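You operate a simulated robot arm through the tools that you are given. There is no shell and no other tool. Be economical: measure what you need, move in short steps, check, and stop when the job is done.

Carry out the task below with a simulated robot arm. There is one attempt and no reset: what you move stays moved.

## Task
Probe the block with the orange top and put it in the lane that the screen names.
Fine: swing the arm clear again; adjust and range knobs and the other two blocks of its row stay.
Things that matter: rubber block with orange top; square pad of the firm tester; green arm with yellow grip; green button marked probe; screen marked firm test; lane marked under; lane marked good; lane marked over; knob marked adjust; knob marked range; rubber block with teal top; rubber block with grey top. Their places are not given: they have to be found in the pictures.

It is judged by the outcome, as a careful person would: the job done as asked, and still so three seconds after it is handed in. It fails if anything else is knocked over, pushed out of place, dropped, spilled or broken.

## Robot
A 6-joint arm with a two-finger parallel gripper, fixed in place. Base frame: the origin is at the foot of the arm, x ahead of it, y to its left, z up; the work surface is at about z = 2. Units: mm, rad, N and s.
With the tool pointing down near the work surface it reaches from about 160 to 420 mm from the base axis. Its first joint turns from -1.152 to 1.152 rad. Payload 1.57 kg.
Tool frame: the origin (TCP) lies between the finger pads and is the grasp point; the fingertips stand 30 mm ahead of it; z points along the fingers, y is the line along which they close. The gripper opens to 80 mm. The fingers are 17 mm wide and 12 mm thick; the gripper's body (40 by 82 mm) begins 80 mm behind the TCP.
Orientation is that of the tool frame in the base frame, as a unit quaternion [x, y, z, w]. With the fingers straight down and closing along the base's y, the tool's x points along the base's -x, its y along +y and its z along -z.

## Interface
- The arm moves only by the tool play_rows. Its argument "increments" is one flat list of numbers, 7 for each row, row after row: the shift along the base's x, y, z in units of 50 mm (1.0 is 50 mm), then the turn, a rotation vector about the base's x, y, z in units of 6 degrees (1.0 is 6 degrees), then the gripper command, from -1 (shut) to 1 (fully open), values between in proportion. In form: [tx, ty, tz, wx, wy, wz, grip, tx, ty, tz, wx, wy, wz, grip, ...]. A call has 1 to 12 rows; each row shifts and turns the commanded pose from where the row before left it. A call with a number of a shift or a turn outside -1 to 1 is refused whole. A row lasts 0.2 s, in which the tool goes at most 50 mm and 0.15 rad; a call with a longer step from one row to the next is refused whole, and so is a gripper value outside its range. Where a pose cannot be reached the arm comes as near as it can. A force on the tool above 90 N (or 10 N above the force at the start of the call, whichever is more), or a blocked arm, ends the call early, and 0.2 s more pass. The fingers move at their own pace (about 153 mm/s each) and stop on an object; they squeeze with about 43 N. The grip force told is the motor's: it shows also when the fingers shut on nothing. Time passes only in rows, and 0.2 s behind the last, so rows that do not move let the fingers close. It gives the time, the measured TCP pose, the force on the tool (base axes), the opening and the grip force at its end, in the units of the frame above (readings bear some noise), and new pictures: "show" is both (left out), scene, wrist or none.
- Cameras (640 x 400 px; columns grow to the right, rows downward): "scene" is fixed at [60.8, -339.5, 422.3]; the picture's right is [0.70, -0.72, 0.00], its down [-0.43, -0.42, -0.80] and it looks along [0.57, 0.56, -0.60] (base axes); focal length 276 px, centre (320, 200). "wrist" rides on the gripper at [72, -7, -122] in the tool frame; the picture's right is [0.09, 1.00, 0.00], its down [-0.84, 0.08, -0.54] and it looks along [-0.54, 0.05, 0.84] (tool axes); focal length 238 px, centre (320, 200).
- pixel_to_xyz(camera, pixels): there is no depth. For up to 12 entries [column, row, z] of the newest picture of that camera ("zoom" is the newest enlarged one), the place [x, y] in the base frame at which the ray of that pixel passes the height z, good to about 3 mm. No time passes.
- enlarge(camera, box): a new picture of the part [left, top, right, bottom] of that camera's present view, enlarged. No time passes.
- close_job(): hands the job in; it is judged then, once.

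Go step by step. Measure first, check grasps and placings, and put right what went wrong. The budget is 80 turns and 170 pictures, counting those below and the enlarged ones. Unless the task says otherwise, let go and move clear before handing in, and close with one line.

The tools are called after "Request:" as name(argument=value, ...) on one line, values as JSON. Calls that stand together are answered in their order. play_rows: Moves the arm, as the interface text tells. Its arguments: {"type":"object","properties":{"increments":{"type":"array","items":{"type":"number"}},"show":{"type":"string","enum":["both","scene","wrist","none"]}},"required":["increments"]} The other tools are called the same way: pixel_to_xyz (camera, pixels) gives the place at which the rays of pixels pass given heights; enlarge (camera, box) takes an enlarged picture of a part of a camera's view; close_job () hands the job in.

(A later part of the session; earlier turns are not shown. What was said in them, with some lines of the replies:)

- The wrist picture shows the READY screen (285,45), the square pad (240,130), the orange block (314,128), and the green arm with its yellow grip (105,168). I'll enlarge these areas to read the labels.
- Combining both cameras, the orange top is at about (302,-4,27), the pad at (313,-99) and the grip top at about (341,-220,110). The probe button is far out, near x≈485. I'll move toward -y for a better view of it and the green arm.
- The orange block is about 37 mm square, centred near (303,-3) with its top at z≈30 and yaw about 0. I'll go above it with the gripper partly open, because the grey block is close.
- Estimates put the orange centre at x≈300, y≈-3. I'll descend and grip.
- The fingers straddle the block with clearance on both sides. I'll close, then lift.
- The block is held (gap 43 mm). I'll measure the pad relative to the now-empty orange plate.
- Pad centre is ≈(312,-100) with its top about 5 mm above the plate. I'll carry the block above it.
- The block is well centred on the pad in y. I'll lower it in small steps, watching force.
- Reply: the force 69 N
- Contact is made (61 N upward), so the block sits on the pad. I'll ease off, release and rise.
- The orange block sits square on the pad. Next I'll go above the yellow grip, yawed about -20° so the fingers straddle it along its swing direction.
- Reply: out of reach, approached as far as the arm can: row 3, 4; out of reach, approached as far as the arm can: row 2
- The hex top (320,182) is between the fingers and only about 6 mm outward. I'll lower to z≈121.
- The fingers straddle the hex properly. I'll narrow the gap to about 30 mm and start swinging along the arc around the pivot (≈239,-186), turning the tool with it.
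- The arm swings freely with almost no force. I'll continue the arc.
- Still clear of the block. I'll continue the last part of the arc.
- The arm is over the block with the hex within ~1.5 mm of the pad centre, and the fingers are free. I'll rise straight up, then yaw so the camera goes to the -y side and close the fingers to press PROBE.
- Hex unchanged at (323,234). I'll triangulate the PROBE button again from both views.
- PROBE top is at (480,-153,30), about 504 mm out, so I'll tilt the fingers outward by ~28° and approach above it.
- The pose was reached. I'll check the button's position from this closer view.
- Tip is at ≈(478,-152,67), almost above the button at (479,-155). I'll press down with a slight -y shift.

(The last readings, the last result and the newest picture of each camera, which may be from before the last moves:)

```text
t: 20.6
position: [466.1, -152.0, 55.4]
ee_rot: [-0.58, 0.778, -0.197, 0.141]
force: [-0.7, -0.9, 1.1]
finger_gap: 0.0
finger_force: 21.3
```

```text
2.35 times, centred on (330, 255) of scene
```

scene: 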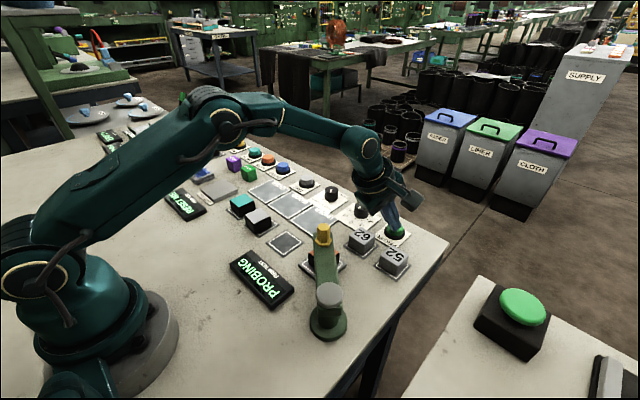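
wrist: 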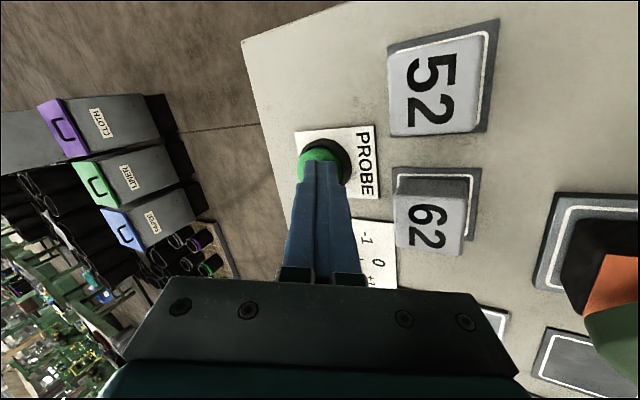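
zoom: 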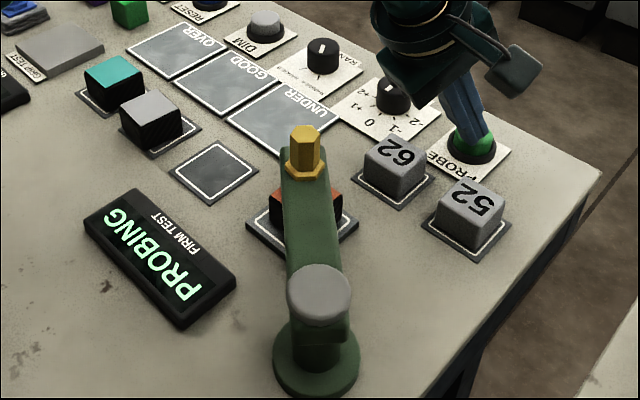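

The screen says PROBING. I'll lift off and wait for the result.

Request:
play_rows(increments=[0, 0, 0.4, 0, 0, 0, -1, 0, 0, 0.5, 0, 0, 0, -1, 0, 0, 0, 0, 0, 0, -1, 0, 0, 0, 0, 0, 0, -1, 0, 0, 0, 0, 0, 0, -1, 0, 0, 0, 0, 0, 0, -1, 0, 0, 0, 0, 0, 0, -1, 0, 0, 0, 0, 0, 0, -1], show="none")

Request:
enlarge(camera="scene", box=[210, 170, 450, 340])

```text
t: 22.4
position: [467.3, -149.9, 99.6]
ee_rot: [-0.579, 0.779, -0.197, 0.14]
force: [-0.3, 0.3, -0.2]
finger_gap: 0.0
finger_force: 22.0
```

```text
2.35 times, centred on (330, 255) of scene
```

zoom: 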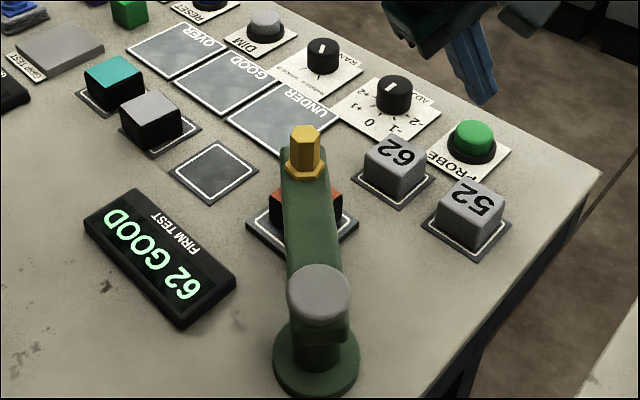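

The screen reads "62 GOOD". I'll retreat back above the green arm, untilting and undoing the yaw.

Request:
play_rows(increments=[-0.518, 0.128, 0.43, 0.236, 0.741, 0, -1, -0.518, 0.128, 0.43, 0.236, 0.741, 0, -1, -0.518, 0.128, 0.43, 0.236, 0.741, 0, -1, -0.518, 0.128, 0.43, 0.236, 0.741, 0, -1, -0.518, 0.128, 0, 0.236, 0.741, 0, -1, -0.518, 0.128, 0, 0.236, 0.741, 0, -1, 0, 0, 0, 0, 0, -0.883, -1, 0, 0, 0, 0, 0, -0.883, 0.4, 0, 0, 0, 0, 0, -0.883, 0.4, 0, 0, 0, 0, 0, -0.883, 0.4, 0, 0, 0, 0, 0, -0.883, 0.4])

```text
t: 24.8
position: [311.3, -112.0, 184.0]
ee_rot: [-0.396, 0.918, 0.0, 0.0]
force: [0.6, -0.2, -0.3]
finger_gap: 56.2
finger_force: 0.1
```

scene: 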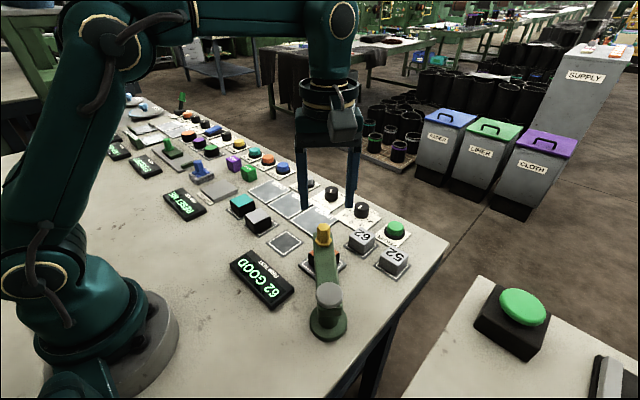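
wrist: 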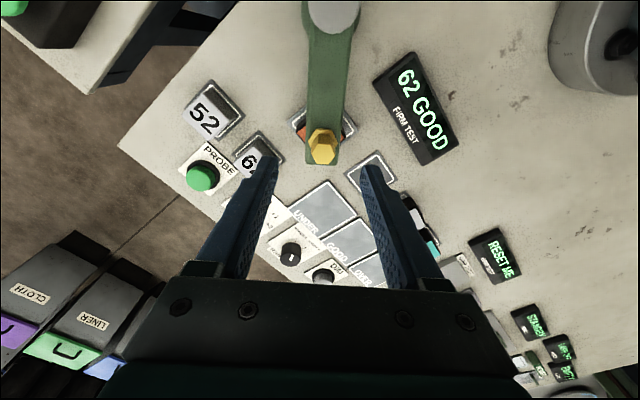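

Request:
play_rows(increments=[0.01, 0.1, -0.44, 0, 0, 0, 0.4, 0, 0, -0.44, 0, 0, 0, 0.4, 0, 0, -0.4, 0, 0, 0, 0.4, 0, 0, 0, 0, 0, 0, 0.4])

Request:
enlarge(camera="wrist", box=[240, 60, 400, 220])

```text
t: 25.8
position: [311.7, -108.4, 121.4]
ee_rot: [-0.397, 0.918, 0.0, 0.0]
force: [0.8, 0.6, -0.1]
finger_gap: 56.0
finger_force: 0.0
```

scene: 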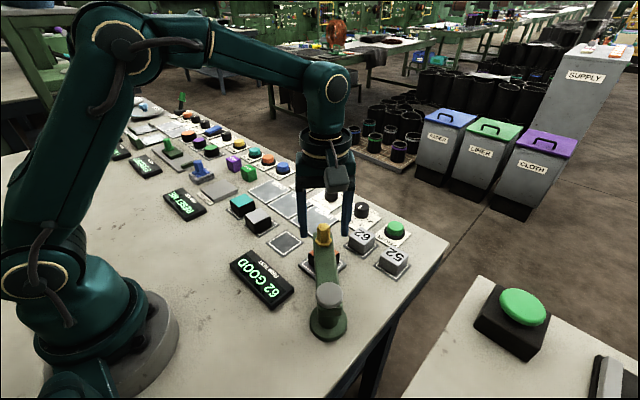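
wrist: 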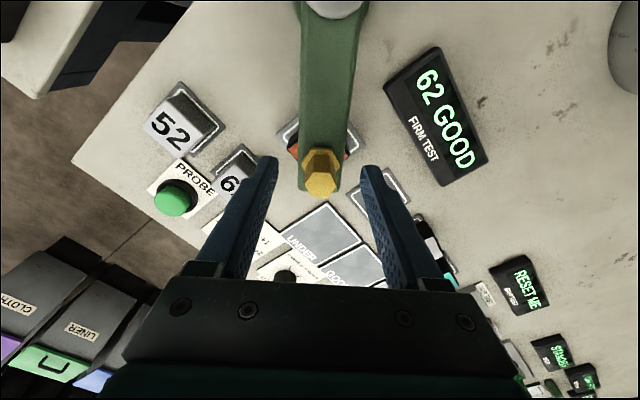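

```text
2.50 times, centred on (320, 140) of wrist
```

zoom: 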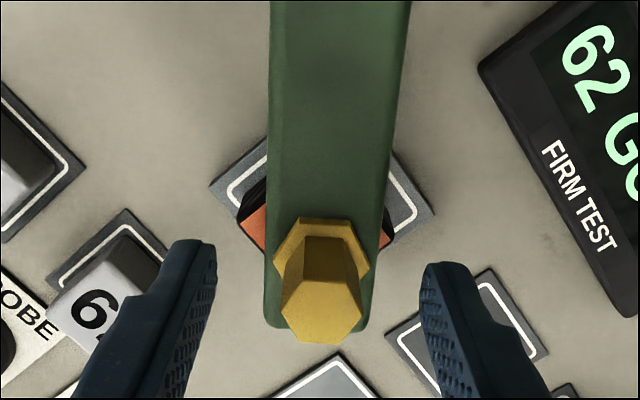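

The hex is centred between the fingers. I'll narrow the gap and swing the arm back.

Request:
play_rows(increments=[0, 0, 0, 0, 0, 0, -0.25, 0, 0, 0, 0, 0, 0, -0.25, 0.138, -0.148, 0, 0, 0, -0.933, -0.25, 0.126, -0.16, 0, 0, 0, -0.933, -0.25, 0.108, -0.172, 0, 0, 0, -0.933, -0.25, 0.092, -0.182, 0, 0, 0, -0.933, -0.25, 0.072, -0.188, 0, 0, 0, -0.933, -0.25, 0.056, -0.196, 0, 0, 0, -0.933, -0.25])

```text
t: 27.6
position: [340.2, -159.0, 121.1]
ee_rot: [-0.114, 0.993, 0.0, 0.0]
force: [0.3, 0.6, 1.0]
finger_gap: 30.4
finger_force: 0.1
```

scene: 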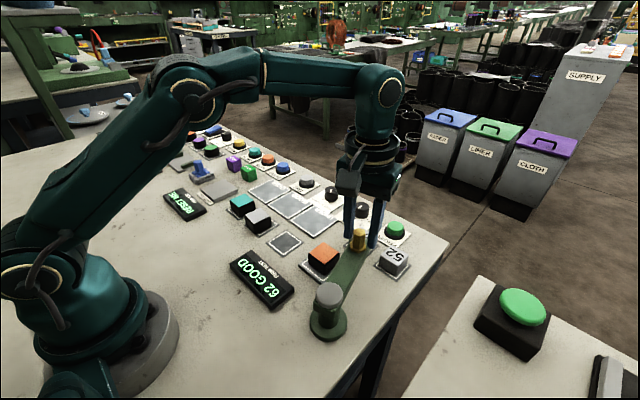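
wrist: 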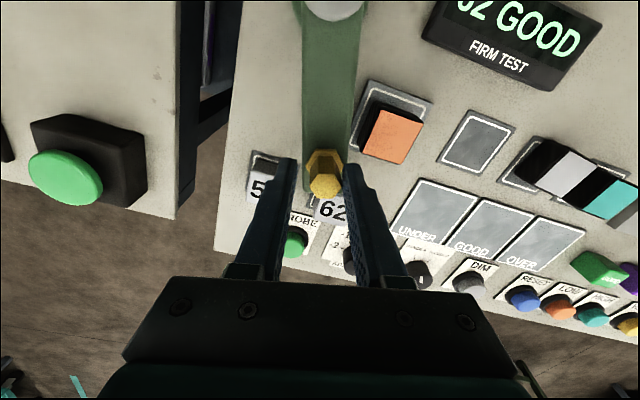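

Going well. I'll finish the swing back to the original angle.

Request:
play_rows(increments=[0.034, -0.2, 0, 0, 0, -0.933, -0.25, 0.016, -0.204, 0, 0, 0, -0.933, -0.25, -0.006, -0.202, 0, 0, 0, -0.933, -0.25, -0.024, -0.202, 0, 0, 0, -0.933, -0.25, -0.044, -0.198, 0, 0, 0, -0.933, -0.25, -0.062, -0.194, 0, 0, 0, -0.933, -0.25, 0, 0, 0, 0, 0, 0, -0.25])

```text
t: 29.2
position: [337.5, -219.5, 122.2]
ee_rot: [0.178, 0.984, 0.001, 0.0]
force: [-0.5, -1.1, -0.3]
finger_gap: 29.8
finger_force: 0.1
```

scene: 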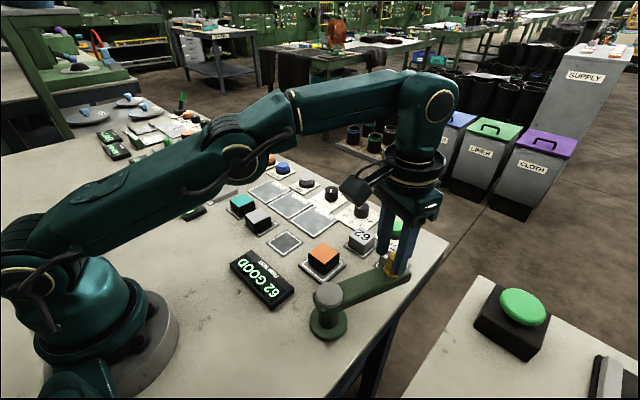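
wrist: 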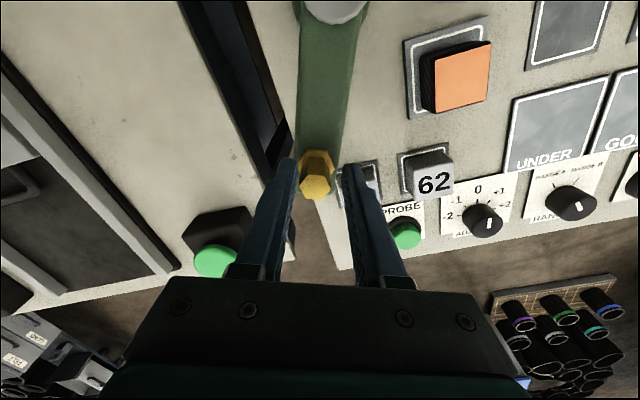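

The arm is back clear. I'll rise inward, undo the yaw and go above the orange block.

Request:
play_rows(increments=[0, 0, 0, 0, 0, 0, 0.4, -0.2, 0.12, 0.3, 0, 0, 0, 0.4, -0.3, 0.2, 0.4, 0, 0, 0, 0.4, -0.1, 0.2, 0.4, 0, 0, 0, 0.4, 0, 0.6, 0, 0, 0, 0.85, 0.4, 0, 0.6, 0, 0, 0, 0.85, 0.4, 0.05, 0.4, -0.4, 0, 0, 0.85, 0.4, 0.05, 0.3, -0.6, 0, 0, 0.87, 0.4, 0, 0, -0.5, 0, 0, 0, 0.4, 0, 0, 0, 0, 0, 0, 0.4])

```text
t: 31.4
position: [310.1, -98.8, 101.4]
ee_rot: [-0.001, 1.0, 0.001, -0.001]
force: [-0.5, 1.0, 0.5]
finger_gap: 56.0
finger_force: 0.0
```

scene: 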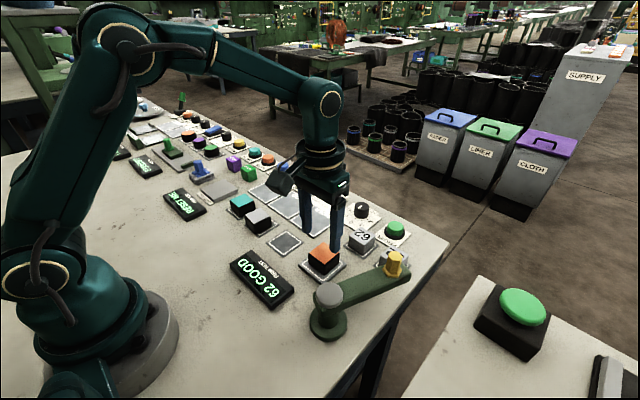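
wrist: 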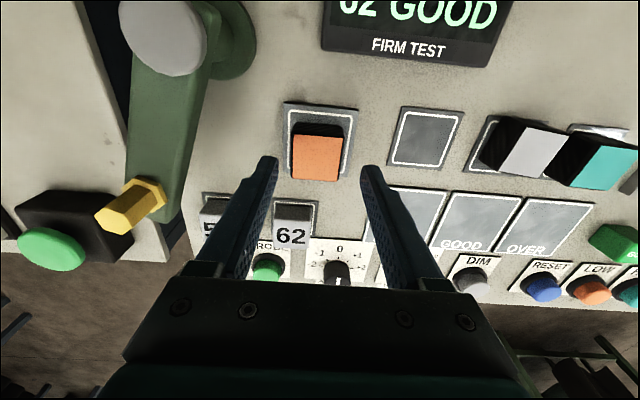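

Request:
play_rows(increments=[0.05, 0.02, -0.4, 0, 0, 0, 0.4, 0, 0, -0.4, 0, 0, 0, 0.4, 0, 0, -0.34, 0, 0, 0, 0.4, 0, 0, 0, 0, 0, 0, 0.4, 0, 0, 0, 0, 0, 0, -1, 0, 0, 0, 0, 0, 0, -1, 0, 0, 0, 0, 0, 0, -1])

```text
t: 33.0
position: [313.3, -98.2, 44.8]
ee_rot: [-0.001, 1.0, 0.0, 0.0]
force: [0.9, -0.8, -0.1]
finger_gap: 43.2
finger_force: 42.7
```

scene: 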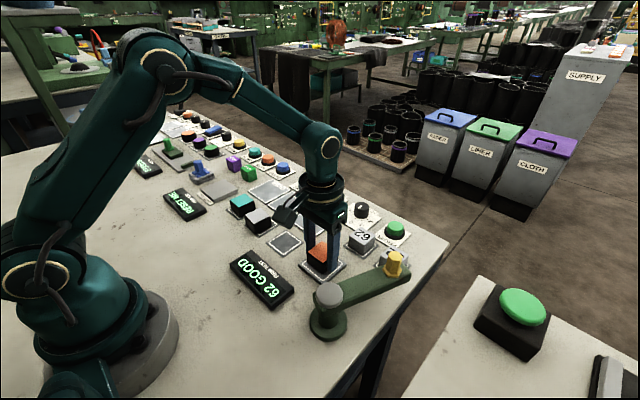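
wrist: 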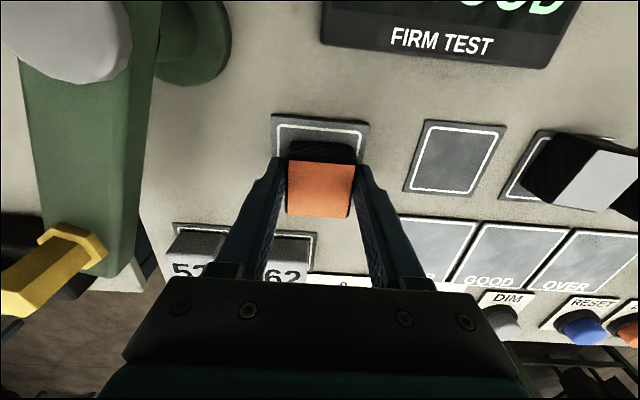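

Gripped at 43 mm again. I'll lift and carry it toward the GOOD lane.

Request:
play_rows(increments=[0, 0, 0.4, 0, 0, 0, -1, 0, 0, 0.8, 0, 0, 0, -1, 0.2, 0.74, 0, 0, 0, 0, -1, 0.3, 0.75, 0, 0, 0, 0, -1, 0.3, 0.75, 0, 0, 0, 0, -1, 0.3, 0.75, 0, 0, 0, 0, -1, 0.3, 0.75, 0, 0, 0, 0, -1, 0, 0, 0, 0, 0, 0, -1])

Request:
enlarge(camera="scene", box=[230, 150, 350, 270])

```text
t: 34.8
position: [385.4, 90.2, 102.2]
ee_rot: [-0.001, 1.0, 0.0, 0.0]
force: [0.0, -0.4, -0.2]
finger_gap: 43.1
finger_force: 42.7
```

scene: 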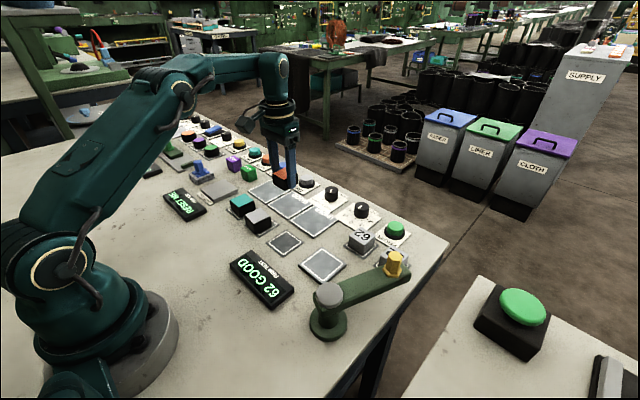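
wrist: 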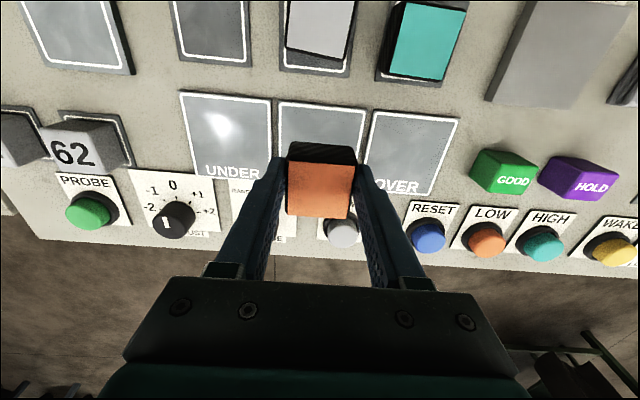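

```text
3.33 times, centred on (290, 210) of scene
```

zoom: 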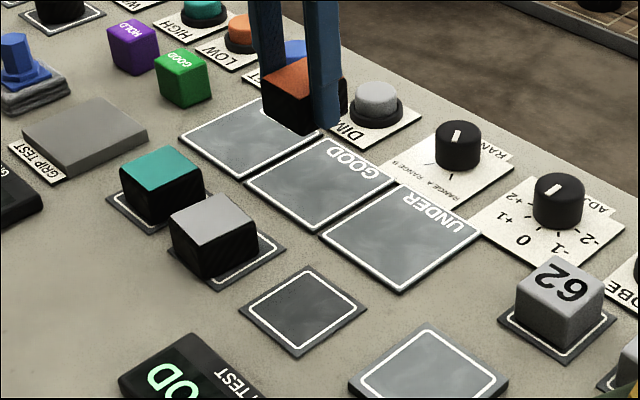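

Request:
pixel_to_xyz(camera="wrist", pixels=[[279, 101, 4], [367, 109, 4], [374, 109, 4], [460, 119, 4], [433, 196, 4], [180, 91, 4], [271, 98, 4], [204, 180, 4]])

Request:
pixel_to_xyz(camera="zoom", pixels=[[242, 181, 4], [317, 232, 4], [397, 184, 4], [318, 138, 4]])

```text
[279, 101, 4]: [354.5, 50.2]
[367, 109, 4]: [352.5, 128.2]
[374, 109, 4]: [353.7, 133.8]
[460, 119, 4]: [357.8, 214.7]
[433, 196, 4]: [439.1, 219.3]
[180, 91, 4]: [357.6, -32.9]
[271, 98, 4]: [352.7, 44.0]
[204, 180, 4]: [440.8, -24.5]
```

```text
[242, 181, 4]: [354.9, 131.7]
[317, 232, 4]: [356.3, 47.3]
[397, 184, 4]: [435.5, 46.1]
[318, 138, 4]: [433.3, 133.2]
```

GOOD lane spans x 354–434, y 48–131, so its centre is (394,90). I'll lower there.

Request:
play_rows(increments=[0.14, 0, -0.4, 0, 0, 0, -1, 0, 0, -0.5, 0, 0, 0, -1, 0, 0, -0.24, 0, 0, 0, -1, 0, 0, -0.1, 0, 0, 0, -1, 0, 0, 0, 0, 0, 0, -1])

Request:
enlarge(camera="scene", box=[230, 150, 350, 270])

```text
t: 36.0
position: [391.0, 88.0, 41.8]
ee_rot: [-0.001, 1.0, 0.0, -0.001]
force: [-1.0, -0.4, -1.0]
finger_gap: 43.0
finger_force: 42.9
```

scene: 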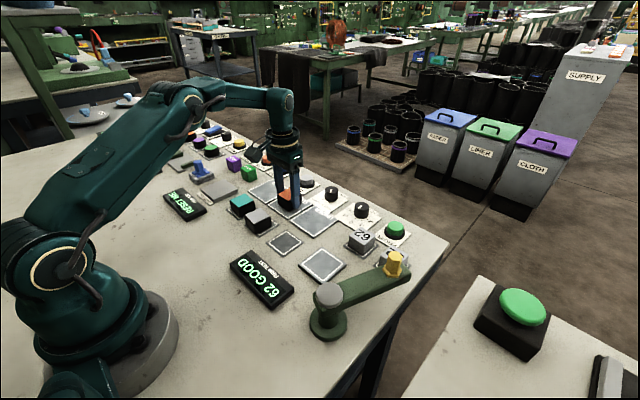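
wrist: 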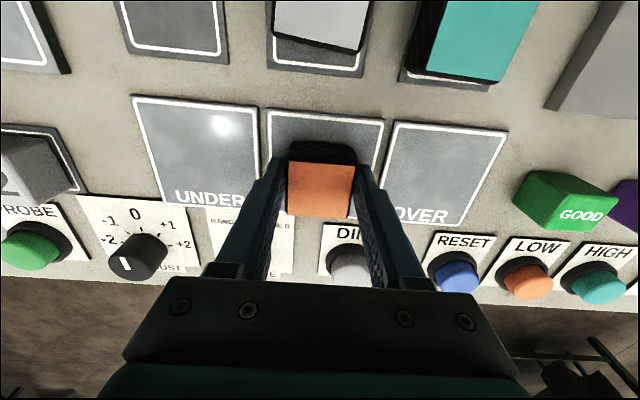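

```text
3.33 times, centred on (290, 210) of scene
```

zoom: 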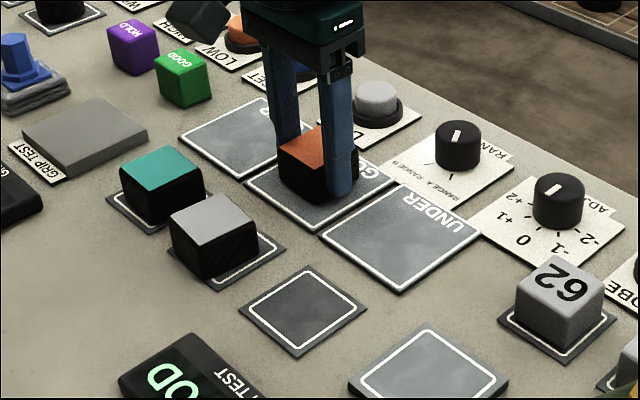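

Well within the lane. I'll lower in small steps to contact.

Request:
play_rows(increments=[0, 0, -0.06, 0, 0, 0, -1, 0, 0, 0, 0, 0, 0, -1], show="none")

```text
t: 36.6
position: [391.8, 89.0, 40.9]
ee_rot: [-0.001, 1.0, 0.0, 0.0]
force: [-7.1, -2.7, 15.5]
finger_gap: 42.8
finger_force: 43.5
```

Contact at 15 N. I'll release gently and rise.

Request:
play_rows(increments=[0, 0, 0, 0, 0, 0, 0.3, 0, 0, 0, 0, 0, 0, 0.4, 0, 0, 0, 0, 0, 0, 0.4, 0, 0, 0.6, 0, 0, 0, 0.4, -0.2, 0, 0.8, 0, 0, 0, 0.4, -0.5, 0, 0.8, 0, 0, 0, 0.4, -0.8, 0, 0.6, 0, 0, 0, 0.4, -0.8, 0, 0.2, 0, 0, 0, 0.4, 0, 0, 0, 0, 0, 0, 0.4])

Request:
enlarge(camera="scene", box=[200, 140, 440, 350])

```text
t: 38.6
position: [276.6, 88.3, 188.6]
ee_rot: [-0.001, 1.0, 0.0, 0.0]
force: [-0.4, 0.2, -0.4]
finger_gap: 56.0
finger_force: 0.0
```

scene: 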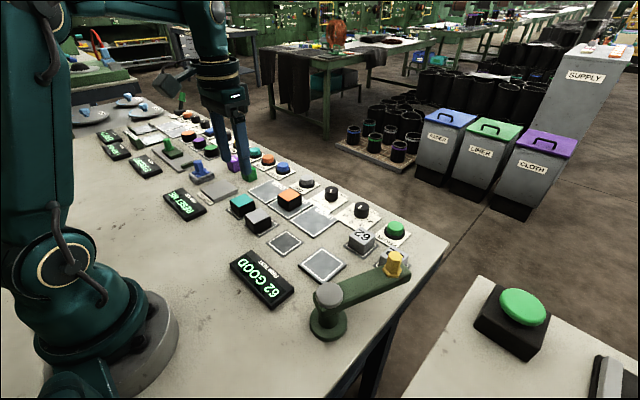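
wrist: 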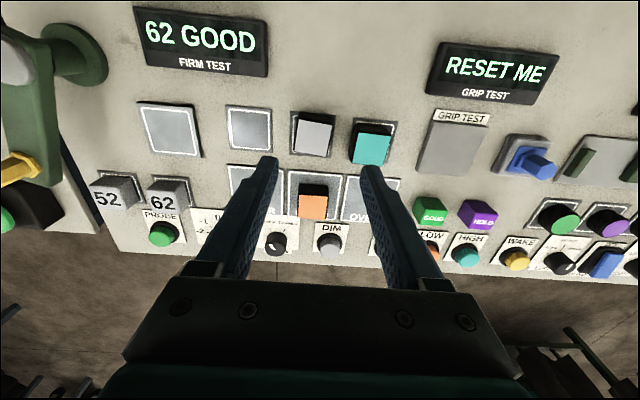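

```text
1.90 times, centred on (320, 245) of scene
```

zoom: 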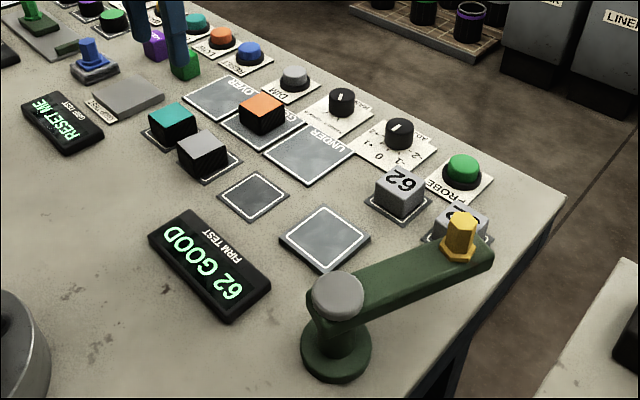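

The orange block stands in the GOOD lane, the green arm is back clear, and the knobs and other blocks have not moved. I'll hand it in.

Request:
close_job()

```text
The job is handed in.
```

I probed the orange-topped block, the screen read "62 GOOD", and the block now stands in the lane marked good. The green arm is swung clear again, and the knobs and the other two blocks of its row have not moved.
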